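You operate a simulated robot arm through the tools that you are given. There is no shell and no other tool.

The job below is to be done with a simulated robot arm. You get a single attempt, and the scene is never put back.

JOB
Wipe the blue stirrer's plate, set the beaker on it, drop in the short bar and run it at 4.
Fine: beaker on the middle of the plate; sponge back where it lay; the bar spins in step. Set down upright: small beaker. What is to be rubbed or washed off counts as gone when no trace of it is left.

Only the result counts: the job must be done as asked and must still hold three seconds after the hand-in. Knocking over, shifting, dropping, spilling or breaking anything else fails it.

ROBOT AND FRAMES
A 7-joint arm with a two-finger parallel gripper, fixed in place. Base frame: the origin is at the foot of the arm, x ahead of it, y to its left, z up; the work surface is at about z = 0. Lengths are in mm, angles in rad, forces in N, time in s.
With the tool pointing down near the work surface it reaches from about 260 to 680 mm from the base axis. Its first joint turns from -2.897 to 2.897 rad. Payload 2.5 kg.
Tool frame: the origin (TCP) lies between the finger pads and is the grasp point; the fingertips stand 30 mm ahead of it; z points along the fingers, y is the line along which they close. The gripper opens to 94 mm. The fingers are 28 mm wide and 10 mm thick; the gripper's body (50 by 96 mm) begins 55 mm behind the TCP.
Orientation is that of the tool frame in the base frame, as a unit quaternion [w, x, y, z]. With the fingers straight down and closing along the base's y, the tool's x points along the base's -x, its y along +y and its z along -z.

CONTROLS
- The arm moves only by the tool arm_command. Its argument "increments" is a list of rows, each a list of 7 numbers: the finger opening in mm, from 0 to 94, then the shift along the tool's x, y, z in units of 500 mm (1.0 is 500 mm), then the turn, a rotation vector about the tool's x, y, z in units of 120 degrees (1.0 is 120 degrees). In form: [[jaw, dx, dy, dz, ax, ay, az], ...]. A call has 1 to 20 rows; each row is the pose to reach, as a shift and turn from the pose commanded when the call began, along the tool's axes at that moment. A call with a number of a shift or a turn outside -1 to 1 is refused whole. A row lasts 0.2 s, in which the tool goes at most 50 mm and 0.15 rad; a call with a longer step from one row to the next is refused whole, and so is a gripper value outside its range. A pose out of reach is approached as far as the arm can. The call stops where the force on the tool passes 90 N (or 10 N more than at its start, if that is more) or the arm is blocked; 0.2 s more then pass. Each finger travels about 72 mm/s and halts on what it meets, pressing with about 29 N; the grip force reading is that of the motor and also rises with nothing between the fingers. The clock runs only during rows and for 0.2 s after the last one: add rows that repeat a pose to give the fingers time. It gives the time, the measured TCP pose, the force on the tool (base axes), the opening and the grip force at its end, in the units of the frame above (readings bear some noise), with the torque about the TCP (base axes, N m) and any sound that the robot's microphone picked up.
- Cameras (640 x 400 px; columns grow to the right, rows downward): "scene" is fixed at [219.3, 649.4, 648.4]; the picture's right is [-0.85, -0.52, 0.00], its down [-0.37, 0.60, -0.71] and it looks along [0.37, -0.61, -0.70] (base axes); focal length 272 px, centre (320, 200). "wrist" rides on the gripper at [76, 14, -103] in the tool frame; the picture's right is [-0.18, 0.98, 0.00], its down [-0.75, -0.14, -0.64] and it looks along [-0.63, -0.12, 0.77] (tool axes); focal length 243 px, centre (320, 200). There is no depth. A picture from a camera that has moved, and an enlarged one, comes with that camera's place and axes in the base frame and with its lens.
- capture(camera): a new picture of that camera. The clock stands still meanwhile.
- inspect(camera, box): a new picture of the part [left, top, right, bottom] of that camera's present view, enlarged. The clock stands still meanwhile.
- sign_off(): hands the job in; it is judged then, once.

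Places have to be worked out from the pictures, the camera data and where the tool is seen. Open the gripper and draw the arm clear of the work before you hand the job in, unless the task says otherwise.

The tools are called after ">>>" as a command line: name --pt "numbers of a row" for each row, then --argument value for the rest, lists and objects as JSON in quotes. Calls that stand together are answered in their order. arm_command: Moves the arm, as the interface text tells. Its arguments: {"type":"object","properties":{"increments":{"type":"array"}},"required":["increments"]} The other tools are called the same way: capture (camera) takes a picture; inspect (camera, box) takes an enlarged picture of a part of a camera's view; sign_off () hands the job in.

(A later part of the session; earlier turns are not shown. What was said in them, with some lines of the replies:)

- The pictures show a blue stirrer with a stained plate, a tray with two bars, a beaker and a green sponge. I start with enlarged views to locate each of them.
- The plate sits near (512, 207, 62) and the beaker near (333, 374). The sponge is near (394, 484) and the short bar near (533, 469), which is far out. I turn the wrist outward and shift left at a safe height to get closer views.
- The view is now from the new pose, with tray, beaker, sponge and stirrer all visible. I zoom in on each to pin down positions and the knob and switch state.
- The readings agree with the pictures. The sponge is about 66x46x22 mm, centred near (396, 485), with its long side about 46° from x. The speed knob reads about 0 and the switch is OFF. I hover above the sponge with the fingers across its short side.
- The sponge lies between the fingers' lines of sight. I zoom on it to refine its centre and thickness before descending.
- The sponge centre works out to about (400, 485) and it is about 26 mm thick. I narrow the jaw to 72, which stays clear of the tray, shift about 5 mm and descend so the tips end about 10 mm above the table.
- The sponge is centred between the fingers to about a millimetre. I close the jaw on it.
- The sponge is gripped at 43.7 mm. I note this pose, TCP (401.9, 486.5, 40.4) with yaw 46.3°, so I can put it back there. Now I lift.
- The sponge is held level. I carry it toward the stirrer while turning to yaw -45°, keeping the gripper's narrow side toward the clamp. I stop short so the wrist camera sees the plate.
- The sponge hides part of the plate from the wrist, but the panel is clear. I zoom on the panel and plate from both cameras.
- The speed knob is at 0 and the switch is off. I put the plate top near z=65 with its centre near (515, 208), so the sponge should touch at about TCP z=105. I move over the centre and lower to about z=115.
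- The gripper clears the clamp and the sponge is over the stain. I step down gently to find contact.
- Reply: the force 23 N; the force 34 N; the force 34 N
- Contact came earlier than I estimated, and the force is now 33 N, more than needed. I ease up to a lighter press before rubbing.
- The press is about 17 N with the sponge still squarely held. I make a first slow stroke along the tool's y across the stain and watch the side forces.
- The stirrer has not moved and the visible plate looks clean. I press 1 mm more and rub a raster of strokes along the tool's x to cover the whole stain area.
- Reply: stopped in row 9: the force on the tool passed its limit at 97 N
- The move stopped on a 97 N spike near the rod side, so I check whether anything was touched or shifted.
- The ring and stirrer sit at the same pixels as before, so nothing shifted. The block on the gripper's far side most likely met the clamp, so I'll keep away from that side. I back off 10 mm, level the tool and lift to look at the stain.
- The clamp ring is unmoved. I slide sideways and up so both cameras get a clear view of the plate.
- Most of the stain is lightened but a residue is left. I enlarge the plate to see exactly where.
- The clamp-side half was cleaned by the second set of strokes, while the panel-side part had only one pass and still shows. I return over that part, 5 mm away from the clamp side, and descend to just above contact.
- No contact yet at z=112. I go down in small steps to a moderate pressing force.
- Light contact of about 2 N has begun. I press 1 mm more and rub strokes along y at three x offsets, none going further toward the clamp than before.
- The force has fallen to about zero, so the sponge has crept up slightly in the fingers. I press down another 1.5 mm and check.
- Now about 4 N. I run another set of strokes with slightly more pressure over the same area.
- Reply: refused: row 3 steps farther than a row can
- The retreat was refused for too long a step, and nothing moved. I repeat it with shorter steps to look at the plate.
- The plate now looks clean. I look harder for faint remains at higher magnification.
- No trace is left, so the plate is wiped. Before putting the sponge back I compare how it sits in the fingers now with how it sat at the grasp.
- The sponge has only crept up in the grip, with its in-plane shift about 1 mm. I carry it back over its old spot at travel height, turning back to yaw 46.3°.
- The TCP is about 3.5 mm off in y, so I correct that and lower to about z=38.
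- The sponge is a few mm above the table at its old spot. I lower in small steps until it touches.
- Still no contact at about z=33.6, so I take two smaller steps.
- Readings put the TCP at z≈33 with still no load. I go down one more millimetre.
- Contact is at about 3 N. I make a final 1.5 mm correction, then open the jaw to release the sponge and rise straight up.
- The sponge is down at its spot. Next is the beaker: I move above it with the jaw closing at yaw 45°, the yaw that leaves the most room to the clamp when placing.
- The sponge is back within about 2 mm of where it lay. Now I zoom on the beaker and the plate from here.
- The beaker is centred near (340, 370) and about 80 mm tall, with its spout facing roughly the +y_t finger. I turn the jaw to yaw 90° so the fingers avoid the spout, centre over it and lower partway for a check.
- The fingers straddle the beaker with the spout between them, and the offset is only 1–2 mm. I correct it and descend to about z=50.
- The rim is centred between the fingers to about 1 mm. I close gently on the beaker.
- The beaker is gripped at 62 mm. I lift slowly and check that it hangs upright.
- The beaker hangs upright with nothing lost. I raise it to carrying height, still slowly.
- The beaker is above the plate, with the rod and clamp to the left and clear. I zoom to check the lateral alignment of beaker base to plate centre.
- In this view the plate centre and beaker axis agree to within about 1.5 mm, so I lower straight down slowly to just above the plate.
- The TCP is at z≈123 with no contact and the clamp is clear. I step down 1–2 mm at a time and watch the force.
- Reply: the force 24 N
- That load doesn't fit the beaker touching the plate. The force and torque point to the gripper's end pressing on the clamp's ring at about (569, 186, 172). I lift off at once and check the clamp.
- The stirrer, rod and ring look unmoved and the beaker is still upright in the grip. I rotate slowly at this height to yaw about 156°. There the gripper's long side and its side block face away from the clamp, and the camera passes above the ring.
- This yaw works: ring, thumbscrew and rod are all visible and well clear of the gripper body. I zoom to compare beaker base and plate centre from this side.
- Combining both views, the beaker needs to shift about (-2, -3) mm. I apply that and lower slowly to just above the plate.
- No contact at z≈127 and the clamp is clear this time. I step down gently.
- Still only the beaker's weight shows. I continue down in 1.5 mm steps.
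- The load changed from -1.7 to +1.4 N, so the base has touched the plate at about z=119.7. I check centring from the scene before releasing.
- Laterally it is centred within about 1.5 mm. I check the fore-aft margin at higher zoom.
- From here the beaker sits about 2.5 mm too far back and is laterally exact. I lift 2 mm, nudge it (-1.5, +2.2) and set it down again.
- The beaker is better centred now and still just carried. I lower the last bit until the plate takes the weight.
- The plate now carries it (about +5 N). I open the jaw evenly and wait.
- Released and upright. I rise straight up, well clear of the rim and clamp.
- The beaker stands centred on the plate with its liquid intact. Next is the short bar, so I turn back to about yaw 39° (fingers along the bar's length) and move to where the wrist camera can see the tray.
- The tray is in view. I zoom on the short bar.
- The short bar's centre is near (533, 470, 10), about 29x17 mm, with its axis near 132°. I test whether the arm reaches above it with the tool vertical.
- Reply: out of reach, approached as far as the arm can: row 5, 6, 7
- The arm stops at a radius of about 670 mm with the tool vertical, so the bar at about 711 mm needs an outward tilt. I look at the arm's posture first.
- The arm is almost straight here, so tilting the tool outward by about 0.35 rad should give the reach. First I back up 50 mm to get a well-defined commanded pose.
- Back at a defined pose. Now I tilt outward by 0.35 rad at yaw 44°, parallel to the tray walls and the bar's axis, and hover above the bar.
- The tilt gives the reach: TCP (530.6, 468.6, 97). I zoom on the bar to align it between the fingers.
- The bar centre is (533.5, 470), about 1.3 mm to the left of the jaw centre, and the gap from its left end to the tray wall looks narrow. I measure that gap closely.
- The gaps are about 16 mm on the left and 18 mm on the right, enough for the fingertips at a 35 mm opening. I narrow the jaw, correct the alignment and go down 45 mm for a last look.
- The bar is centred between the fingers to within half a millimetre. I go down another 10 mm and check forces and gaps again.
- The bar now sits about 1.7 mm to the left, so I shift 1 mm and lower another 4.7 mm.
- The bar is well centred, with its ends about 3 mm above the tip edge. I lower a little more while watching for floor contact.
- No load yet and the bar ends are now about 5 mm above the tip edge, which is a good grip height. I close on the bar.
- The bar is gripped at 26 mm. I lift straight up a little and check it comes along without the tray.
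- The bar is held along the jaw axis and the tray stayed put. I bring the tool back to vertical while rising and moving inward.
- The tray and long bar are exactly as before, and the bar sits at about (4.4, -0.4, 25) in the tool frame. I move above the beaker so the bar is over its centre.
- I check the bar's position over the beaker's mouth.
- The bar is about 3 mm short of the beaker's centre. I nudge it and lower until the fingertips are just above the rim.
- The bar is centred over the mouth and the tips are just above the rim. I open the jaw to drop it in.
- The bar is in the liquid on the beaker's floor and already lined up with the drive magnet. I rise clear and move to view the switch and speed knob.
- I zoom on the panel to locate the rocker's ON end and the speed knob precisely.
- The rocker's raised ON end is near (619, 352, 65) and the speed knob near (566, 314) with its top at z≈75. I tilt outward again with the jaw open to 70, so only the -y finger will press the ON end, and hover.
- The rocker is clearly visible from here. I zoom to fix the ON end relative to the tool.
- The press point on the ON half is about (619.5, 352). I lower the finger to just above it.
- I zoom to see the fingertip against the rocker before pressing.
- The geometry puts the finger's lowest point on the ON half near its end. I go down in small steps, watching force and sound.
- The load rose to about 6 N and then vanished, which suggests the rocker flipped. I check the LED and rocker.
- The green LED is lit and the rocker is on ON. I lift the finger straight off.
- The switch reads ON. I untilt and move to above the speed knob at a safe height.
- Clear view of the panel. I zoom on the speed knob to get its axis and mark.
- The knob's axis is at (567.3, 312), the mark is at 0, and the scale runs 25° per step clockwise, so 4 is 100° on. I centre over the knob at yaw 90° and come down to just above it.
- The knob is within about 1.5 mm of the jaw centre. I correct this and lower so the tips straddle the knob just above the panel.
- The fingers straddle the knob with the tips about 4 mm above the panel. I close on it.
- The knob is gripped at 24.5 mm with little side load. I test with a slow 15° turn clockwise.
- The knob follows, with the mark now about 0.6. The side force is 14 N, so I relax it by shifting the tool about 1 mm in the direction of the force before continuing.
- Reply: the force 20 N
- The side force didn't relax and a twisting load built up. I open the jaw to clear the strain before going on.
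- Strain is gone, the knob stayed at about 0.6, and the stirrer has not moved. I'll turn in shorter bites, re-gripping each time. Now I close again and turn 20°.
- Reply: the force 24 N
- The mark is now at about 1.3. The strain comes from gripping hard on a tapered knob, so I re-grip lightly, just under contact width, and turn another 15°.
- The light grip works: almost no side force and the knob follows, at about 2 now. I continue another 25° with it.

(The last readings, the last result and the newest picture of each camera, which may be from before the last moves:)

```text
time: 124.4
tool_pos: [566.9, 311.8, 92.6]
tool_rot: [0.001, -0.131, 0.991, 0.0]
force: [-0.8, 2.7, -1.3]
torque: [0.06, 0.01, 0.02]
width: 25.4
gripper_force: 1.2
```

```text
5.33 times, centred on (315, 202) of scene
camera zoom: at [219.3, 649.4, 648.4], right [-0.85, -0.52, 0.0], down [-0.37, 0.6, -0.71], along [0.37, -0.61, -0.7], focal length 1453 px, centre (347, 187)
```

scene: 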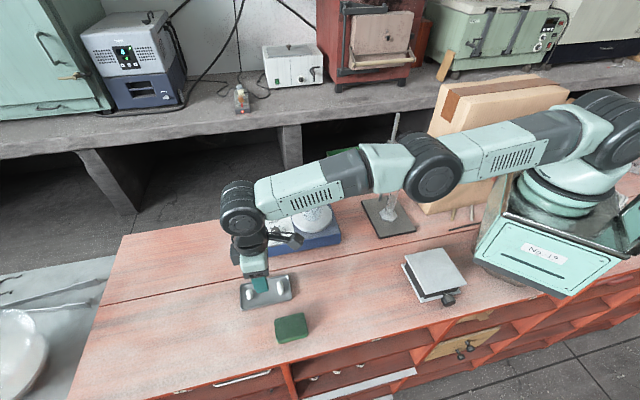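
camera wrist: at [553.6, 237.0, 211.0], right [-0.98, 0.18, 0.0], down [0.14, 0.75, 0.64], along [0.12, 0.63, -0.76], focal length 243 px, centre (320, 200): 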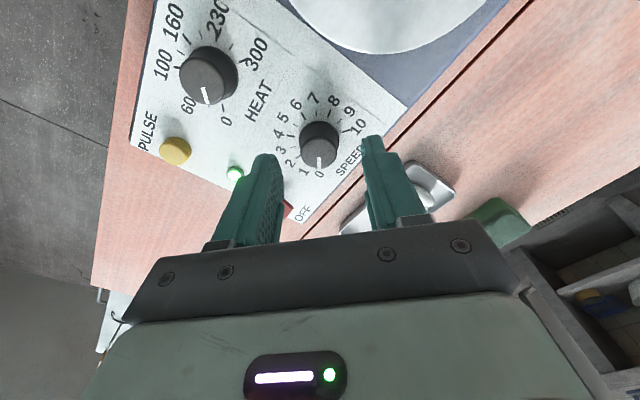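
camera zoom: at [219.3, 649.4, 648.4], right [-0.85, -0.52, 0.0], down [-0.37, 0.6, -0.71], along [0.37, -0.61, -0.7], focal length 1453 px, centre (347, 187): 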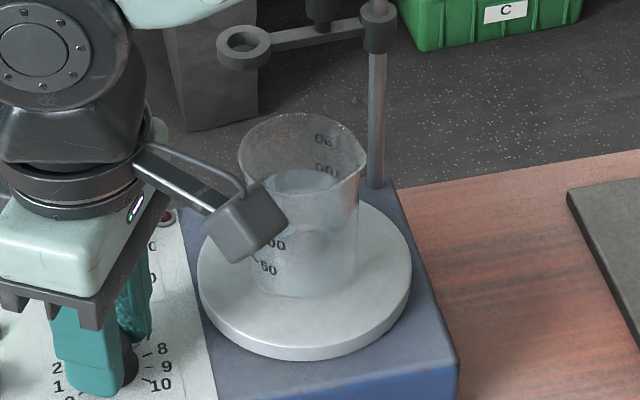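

By measurement the mark is at about 2.2, since it slipped a little in the light grip. I continue 25° with a slightly firmer hold.

>>> arm_command --pt "23.2 0 0 0 0 0 0.0" --pt "23.2 0 0 0 0 0 0.02" --pt "23.2 0 0 0 0 0 0.04" --pt "23.2 0 0 0 0 0 0.06" --pt "23.2 0 0 0 0 0 0.08" --pt "23.2 0 0 0 0 0 0.1" --pt "23.2 0 0 0 0 0 0.12" --pt "23.2 0 0 0 0 0 0.14" --pt "23.2 0 0 0 0 0 0.16" --pt "23.2 0 0 0 0 0 0.18" --pt "23.2 0 0 0 0 0 0.2083" --pt "23.2 0 0 0 0 0 0.2083"

>>> inspect --camera "wrist" --box '[240, 90, 400, 230]'

>>> inspect --camera "scene" --box '[245, 195, 345, 250]'

```text
time: 127.0
tool_pos: [567.9, 312.9, 92.5]
tool_rot: [0.002, 0.087, 0.996, 0.001]
force: [-12.8, 6.6, 14.3]
torque: [-0.35, -0.24, -0.04]
width: 24.5
gripper_force: 44.8
```

```text
2.86 times, centred on (320, 160) of wrist
camera zoom: at [495.4, 339.3, 194.7], right [0.35, 0.94, 0.0], down [0.72, -0.27, 0.64], along [0.6, -0.22, -0.77], focal length 693 px, centre (320, 314)
```

zoom: 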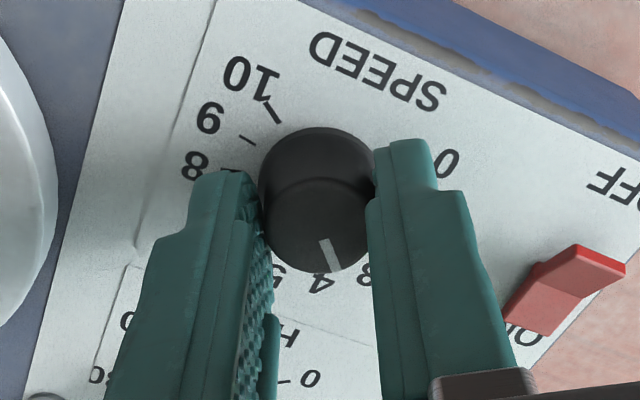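

```text
6.40 times, centred on (295, 222) of scene
camera zoom: at [219.3, 649.4, 648.4], right [-0.85, -0.52, 0.0], down [-0.37, 0.6, -0.71], along [0.37, -0.61, -0.7], focal length 1744 px, centre (480, 56)
```

zoom: 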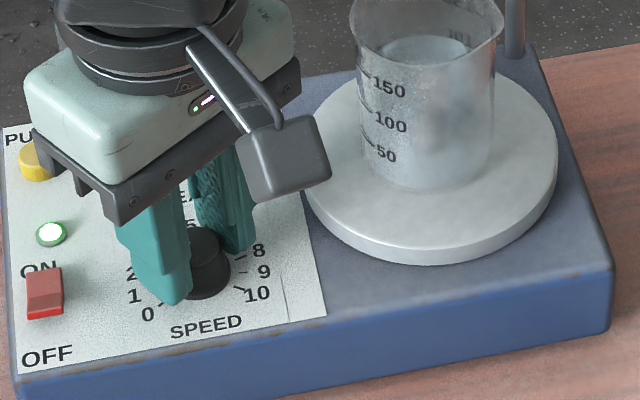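

The mark is now at about 3.2. I release the strain, re-grip and turn a further 20°.

>>> arm_command --pt "27 0 0 0 0 0 0" --pt "32 0 0 0 0 0 0" --pt "32 0 0 0 0 0 0" --pt "28 0 0 0 0 0 0" --pt "25 0 0 0 0 0 0" --pt "23.4 0 0 0 0 0 0" --pt "23.4 0 0 0 0 0 0" --pt "23.4 0 0 0 0 0 0.02" --pt "23.4 0 0 0 0 0 0.04" --pt "23.4 0 0 0 0 0 0.06" --pt "23.4 0 0 0 0 0 0.08" --pt "23.4 0 0 0 0 0 0.1" --pt "23.4 0 0 0 0 0 0.12" --pt "23.4 0 0 0 0 0 0.14" --pt "23.4 0 0 0 0 0 0.16" --pt "23.4 0 0 0 0 0 0.16"

>>> inspect --camera "wrist" --box '[240, 90, 400, 230]'

```text
time: 130.4
tool_pos: [568.4, 312.9, 93.0]
tool_rot: [0.003, 0.252, 0.968, 0.002]
force: [1.6, 2.4, 1.2]
torque: [0.04, -0.08, -0.02]
width: 25.2
gripper_force: 1.9
```

```text
2.86 times, centred on (320, 160) of wrist
camera zoom: at [508.7, 361.6, 194.9], right [0.64, 0.77, 0.0], down [0.59, -0.49, 0.64], along [0.5, -0.41, -0.77], focal length 693 px, centre (320, 314)
```

zoom: 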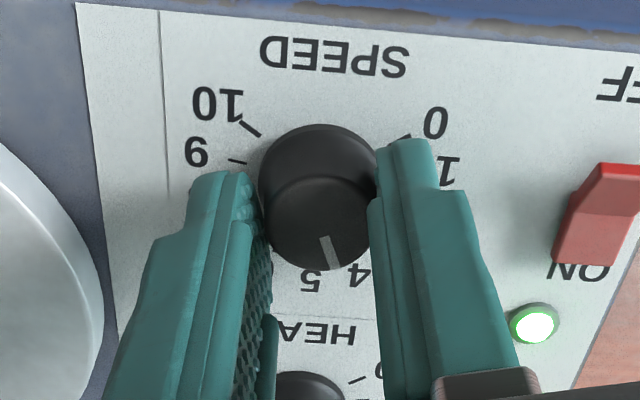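

By estimate the mark is between 3.7 and 3.9. I release and rise a little to read it properly.

>>> arm_command --pt "27 0 0 0 0 0 0" --pt "34 0 0 0 0 0 0" --pt "42 0 0 0 0 0 0" --pt "46 0 0 -0.03 0 0 0" --pt "46 0 0 -0.08 0 0 0" --pt "46 0 0 -0.14 0 0 0" --pt "46 0 0 -0.14 0 0 0"

>>> capture --camera "wrist"

>>> inspect --camera "wrist" --box '[280, 70, 370, 150]'

>>> inspect --camera "scene" --box '[255, 205, 300, 245]'

```text
time: 132.0
tool_pos: [568.1, 312.0, 164.0]
tool_rot: [0.001, 0.252, 0.968, 0.002]
force: [-0.2, 0.3, -0.1]
torque: [-0.02, -0.04, -0.02]
width: 45.8
gripper_force: 0.1
```

```text
taken
camera wrist: at [509.2, 361.7, 264.3], right [0.64, 0.77, 0.0], down [0.59, -0.49, 0.64], along [0.5, -0.41, -0.77], focal length 243 px, centre (320, 200)
```

wrist: 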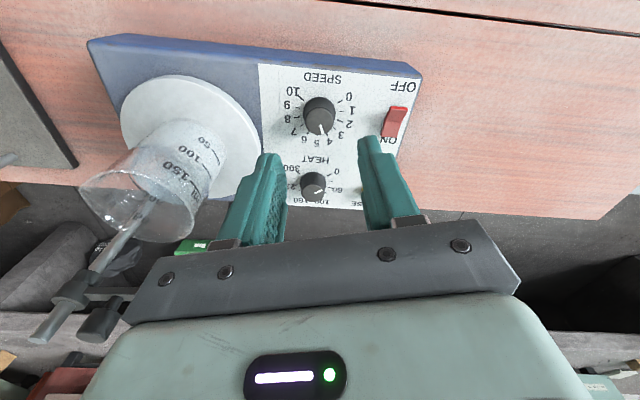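

```text
5.00 times, centred on (325, 110) of wrist
camera zoom: at [509.2, 361.7, 264.3], right [0.64, 0.77, 0.0], down [0.59, -0.49, 0.64], along [0.5, -0.41, -0.77], focal length 1213 px, centre (295, 650)
```

zoom: 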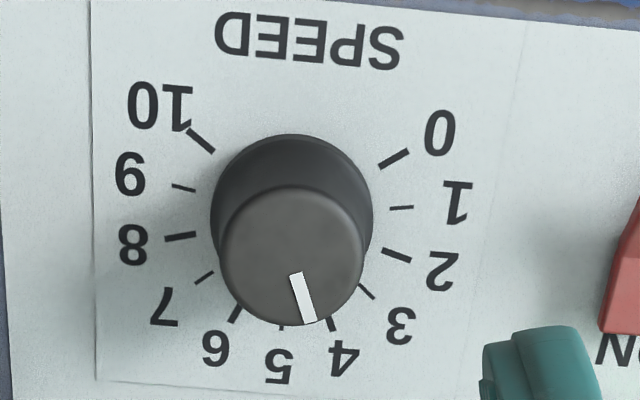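

```text
10.00 times, centred on (278, 225) of scene
camera zoom: at [219.3, 649.4, 648.4], right [-0.85, -0.52, 0.0], down [-0.37, 0.6, -0.71], along [0.37, -0.61, -0.7], focal length 2725 px, centre (745, -50)
```

zoom: 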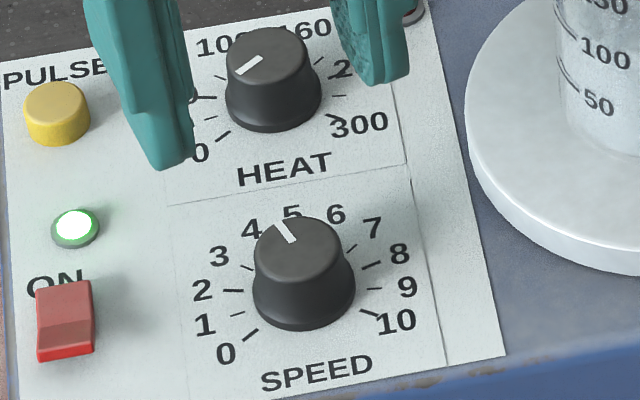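

The mark reads about 4.05, right at 4. Now I check that the bar is turning in the beaker.

>>> inspect --camera "wrist" --box '[70, 70, 270, 250]'

>>> inspect --camera "scene" --box '[290, 170, 340, 230]'

>>> arm_command --pt "46 0 0 -0.03 0 0 0" --pt "46 0 0 -0.06 0 0 0"

>>> inspect --camera "scene" --box '[290, 170, 340, 230]'

```text
2.22 times, centred on (170, 160) of wrist
camera zoom: at [509.2, 361.7, 264.3], right [0.64, 0.77, 0.0], down [0.59, -0.49, 0.64], along [0.5, -0.41, -0.77], focal length 539 px, centre (653, 289)
```

zoom: 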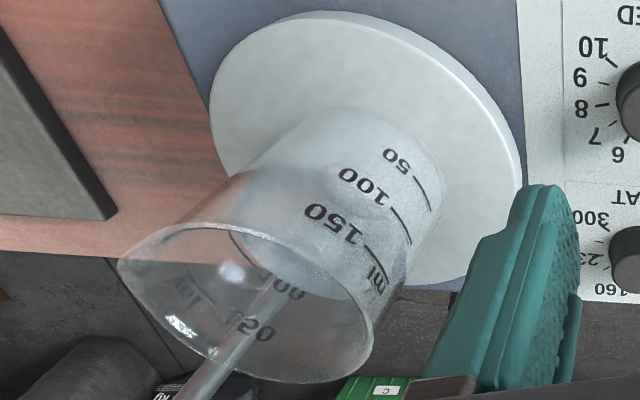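

```text
6.67 times, centred on (315, 200) of scene
camera zoom: at [219.3, 649.4, 648.4], right [-0.85, -0.52, 0.0], down [-0.37, 0.6, -0.71], along [0.37, -0.61, -0.7], focal length 1817 px, centre (353, 200)
```

zoom: 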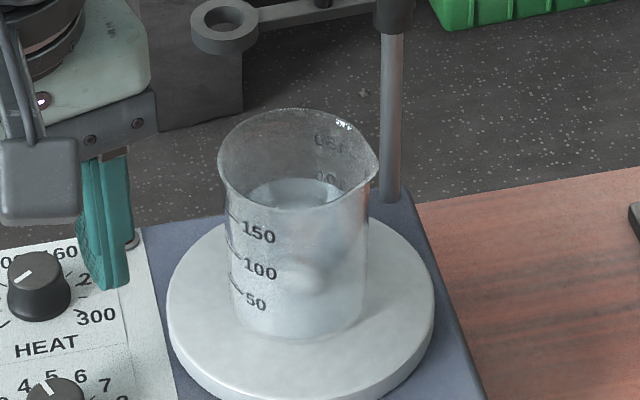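

```text
time: 132.6
tool_pos: [567.9, 313.1, 193.7]
tool_rot: [0.002, 0.252, 0.968, 0.001]
force: [0.2, -0.9, -0.2]
torque: [0.01, 0.01, -0.03]
width: 45.9
gripper_force: 0.0
```

```text
6.67 times, centred on (315, 200) of scene
camera zoom: at [219.3, 649.4, 648.4], right [-0.85, -0.52, 0.0], down [-0.37, 0.6, -0.71], along [0.37, -0.61, -0.7], focal length 1817 px, centre (353, 200)
```

zoom: 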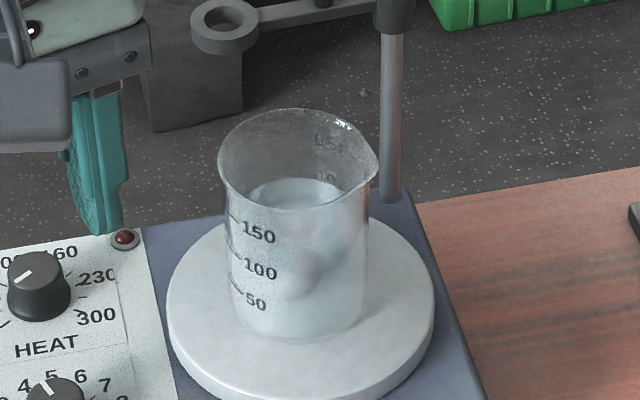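

The bar's refracted image moves between frames. To judge it properly I raise and look straight down into the beaker with the wrist camera.

>>> arm_command --pt "46 0 0 -0.05 0 0 0" --pt "46 0 0 -0.1 0 0 0" --pt "46 0 0 -0.15 0 0 0" --pt "46 -0.002 -0.05 -0.16 0 0 0" --pt "46 -0.005 -0.11 -0.16 0 0 0" --pt "46 -0.008 -0.17 -0.16 0 0 0" --pt "46 -0.01 -0.227 -0.16 0 0 0"

>>> inspect --camera "wrist" --box '[250, 50, 390, 180]'

>>> arm_command --pt "46 0 0 0 0 0 0"

>>> inspect --camera "wrist" --box '[250, 50, 390, 180]'

>>> arm_command --pt "46 0 0 0 0 0 0" --pt "46 0 0 0 0 0 0"

>>> inspect --camera "wrist" --box '[250, 50, 390, 180]'

```text
time: 134.2
tool_pos: [514.5, 211.6, 272.8]
tool_rot: [0.001, 0.252, 0.968, 0.001]
force: [1.4, 0.2, 0.8]
torque: [0.0, 0.01, 0.01]
width: 46.1
gripper_force: 0.1
```

```text
3.08 times, centred on (320, 115) of wrist
camera zoom: at [454.7, 259.2, 373.6], right [0.64, 0.77, 0.0], down [0.59, -0.49, 0.64], along [0.5, -0.41, -0.77], focal length 746 px, centre (320, 462)
```

zoom: 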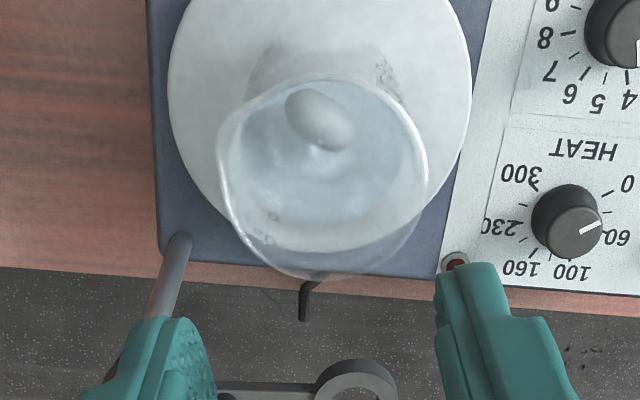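

```text
time: 134.6
tool_pos: [514.3, 210.5, 272.7]
tool_rot: [0.002, 0.253, 0.967, 0.002]
force: [0.1, -0.3, -0.5]
torque: [0.0, 0.0, 0.02]
width: 46.2
gripper_force: 0.0
```

```text
3.08 times, centred on (320, 115) of wrist
camera zoom: at [454.8, 259.4, 373.7], right [0.64, 0.77, 0.0], down [0.59, -0.49, 0.64], along [0.5, -0.41, -0.77], focal length 746 px, centre (320, 462)
```

zoom: 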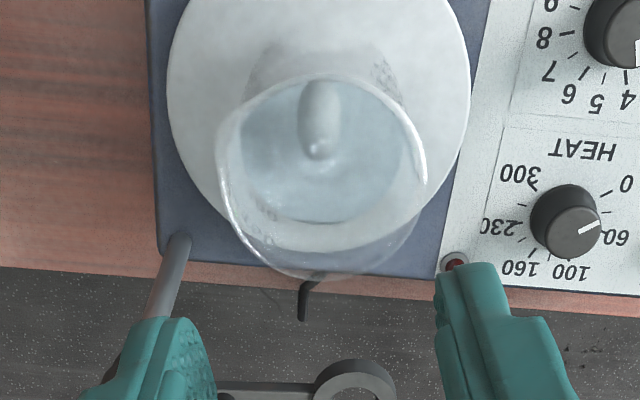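

```text
time: 135.2
tool_pos: [514.4, 210.3, 272.4]
tool_rot: [0.001, 0.252, 0.968, 0.001]
force: [-0.7, 0.3, -0.7]
torque: [-0.01, 0.0, 0.04]
width: 45.9
gripper_force: 0.1
```

```text
3.08 times, centred on (320, 115) of wrist
camera zoom: at [454.9, 259.6, 373.7], right [0.64, 0.77, 0.0], down [0.59, -0.49, 0.64], along [0.5, -0.41, -0.77], focal length 746 px, centre (320, 462)
```

zoom: 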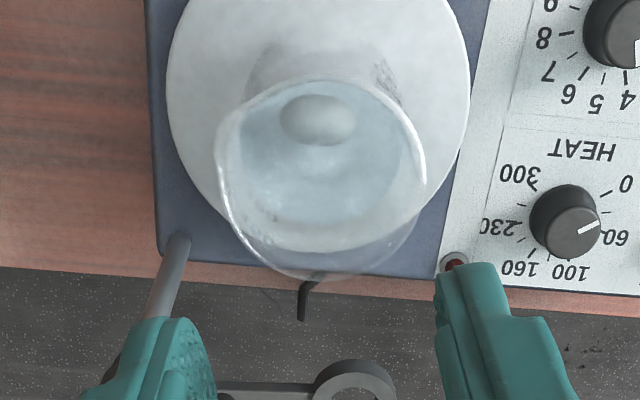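

The bar spins centred with a vortex and the microphone reports no rattle, so it runs in step. I now retreat to the starting area with the jaw open.

>>> arm_command --pt "60 0.01 -0.01 -0.06 0 0 0" --pt "70 0.04 -0.03 -0.12 0 0 -0.03" --pt "80 0.075 -0.06 -0.18 0 0 -0.08" --pt "90 0.115 -0.095 -0.23 0 0 -0.13" --pt "94 0.155 -0.13 -0.27 0 0 -0.18" --pt "94 0.195 -0.165 -0.288 0 0 -0.22" --pt "94 0.231 -0.1934 -0.288 0 0 -0.2433" --pt "94 0.231 -0.1934 -0.288 0 0 -0.2433"

>>> capture --camera "scene"

>>> inspect --camera "scene" --box '[230, 180, 350, 270]'

>>> inspect --camera "scene" --box '[225, 260, 375, 355]'

>>> inspect --camera "scene" --box '[255, 208, 295, 242]'

```text
time: 137.0
tool_pos: [368.3, 180.9, 413.5]
tool_rot: [0.002, -0.002, 1.0, 0.001]
force: [0.7, 0.5, 0.2]
torque: [0.02, -0.01, 0.0]
width: 93.9
gripper_force: 0.0
```

```text
taken
```

scene: 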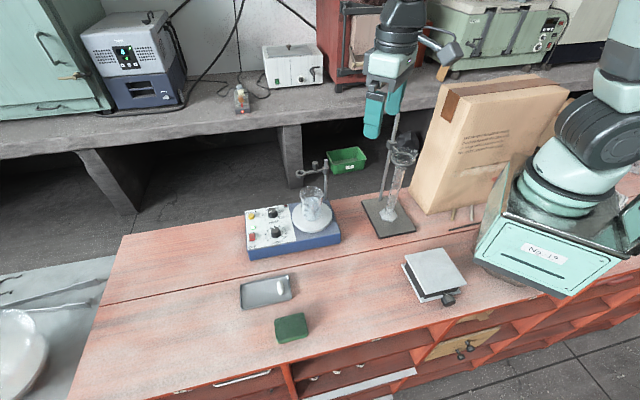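

```text
4.44 times, centred on (290, 225) of scene
camera zoom: at [219.3, 649.4, 648.4], right [-0.85, -0.52, 0.0], down [-0.37, 0.6, -0.71], along [0.37, -0.61, -0.7], focal length 1211 px, centre (453, 89)
```

zoom: 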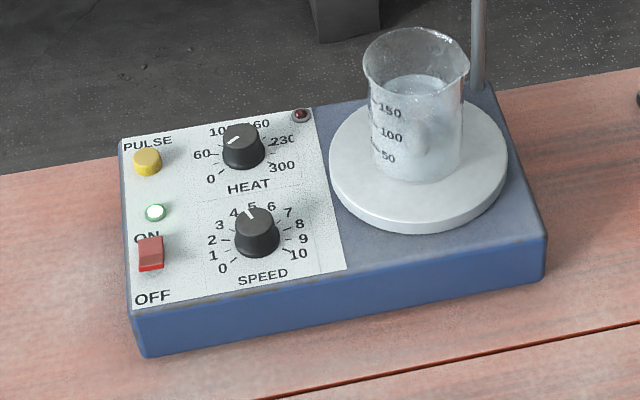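

```text
4.21 times, centred on (300, 308) of scene
camera zoom: at [219.3, 649.4, 648.4], right [-0.85, -0.52, 0.0], down [-0.37, 0.6, -0.71], along [0.37, -0.61, -0.7], focal length 1147 px, centre (404, -253)
```

zoom: 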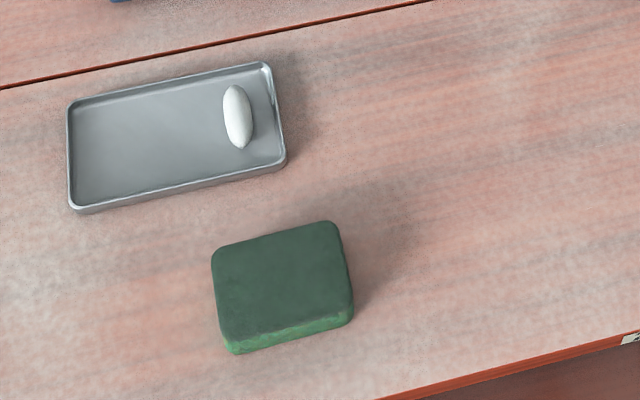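

```text
11.76 times, centred on (275, 225) of scene
camera zoom: at [219.3, 649.4, 648.4], right [-0.85, -0.52, 0.0], down [-0.37, 0.6, -0.71], along [0.37, -0.61, -0.7], focal length 3206 px, centre (849, -94)
```

zoom: 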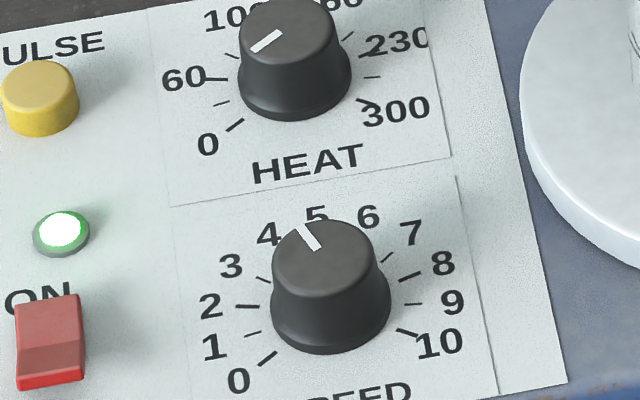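

Stirrer, tray, long bar and sponge sit where they were, the beaker is centred and upright, and the knob is at 4. I let a few seconds run to confirm the stirring stays quiet and steady.

>>> arm_command --pt "94 0 0 0 0 0 0" --pt "94 0 0 0 0 0 0" --pt "94 0 0 0 0 0 0" --pt "94 0 0 0 0 0 0" --pt "94 0 0 0 0 0 0" --pt "94 0 0 0 0 0 0" --pt "94 0 0 0 0 0 0" --pt "94 0 0 0 0 0 0" --pt "94 0 0 0 0 0 0" --pt "94 0 0 0 0 0 0" --pt "94 0 0 0 0 0 0" --pt "94 0 0 0 0 0 0"

>>> inspect --camera "wrist" --box '[290, 70, 430, 210]'

>>> inspect --camera "scene" --box '[290, 170, 340, 230]'

```text
time: 139.6
tool_pos: [367.7, 181.9, 413.3]
tool_rot: [0.002, 0.0, 1.0, 0.001]
force: [-0.2, 0.1, 0.4]
torque: [0.02, 0.0, 0.0]
width: 94.1
gripper_force: 0.0
```

```text
2.86 times, centred on (360, 140) of wrist
camera zoom: at [291.3, 195.3, 514.8], right [0.18, 0.98, 0.0], down [0.75, -0.14, 0.64], along [0.63, -0.12, -0.76], focal length 693 px, centre (206, 371)
```

zoom: 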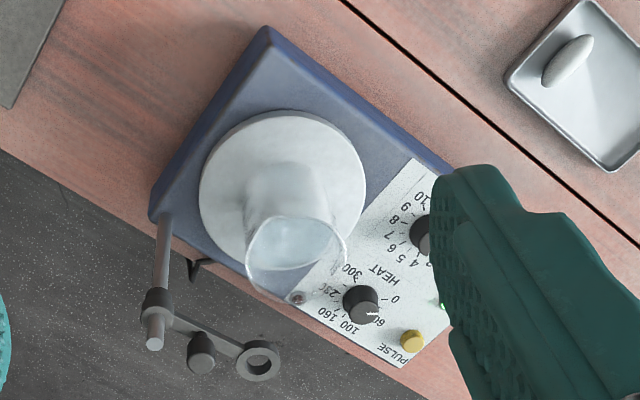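

```text
6.67 times, centred on (315, 200) of scene
camera zoom: at [219.3, 649.4, 648.4], right [-0.85, -0.52, 0.0], down [-0.37, 0.6, -0.71], along [0.37, -0.61, -0.7], focal length 1817 px, centre (353, 200)
```

zoom: 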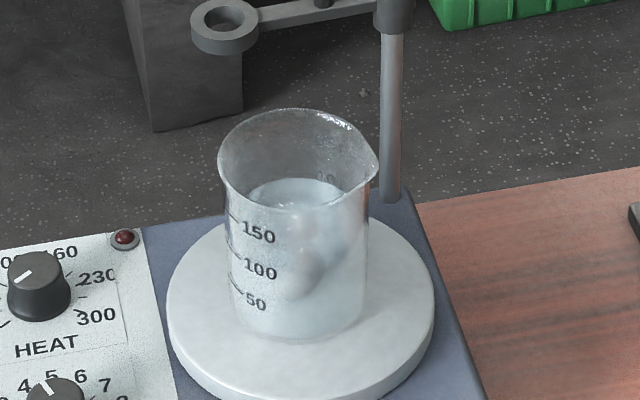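

The stirrer runs quietly at 4 with the bar spinning in the centred, upright beaker. The plate is clean, the sponge is back where it lay, and the arm is clear with the jaw open. I hand in the job.

>>> sign_off

```text
The job is handed in.
```

I wiped the plate clean, set the beaker on it, dropped in the short bar and left the stirrer switched on with the speed knob at 4. I then handed the job in with the gripper open and the arm clear. I don't have the result of the judging.

- **Plate:** no trace of the stain showed at high magnification before the beaker went on.
- **Beaker:** it stands upright, within about 1 mm of the plate's centre by my measurement, and nothing spilled.
- **Bar:** it spins centred in the beaker with a steady vortex and no rattle, so I take it to be in step.
- **Speed:** the knob mark reads between 4.0 and 4.15, depending on the view.
- **Sponge:** it is back within about 2 mm of where it lay.

The gripper touched the stirrer's rod clamp twice: once while wiping, which tripped the 90 N stop, and once while lowering the beaker, at about 25 N. Turning the knob also put up to about 20 N of sideways force on the stirrer. Pictures taken afterwards show the stirrer, rod and ring where they started. The tray and the long bar are also where they were.
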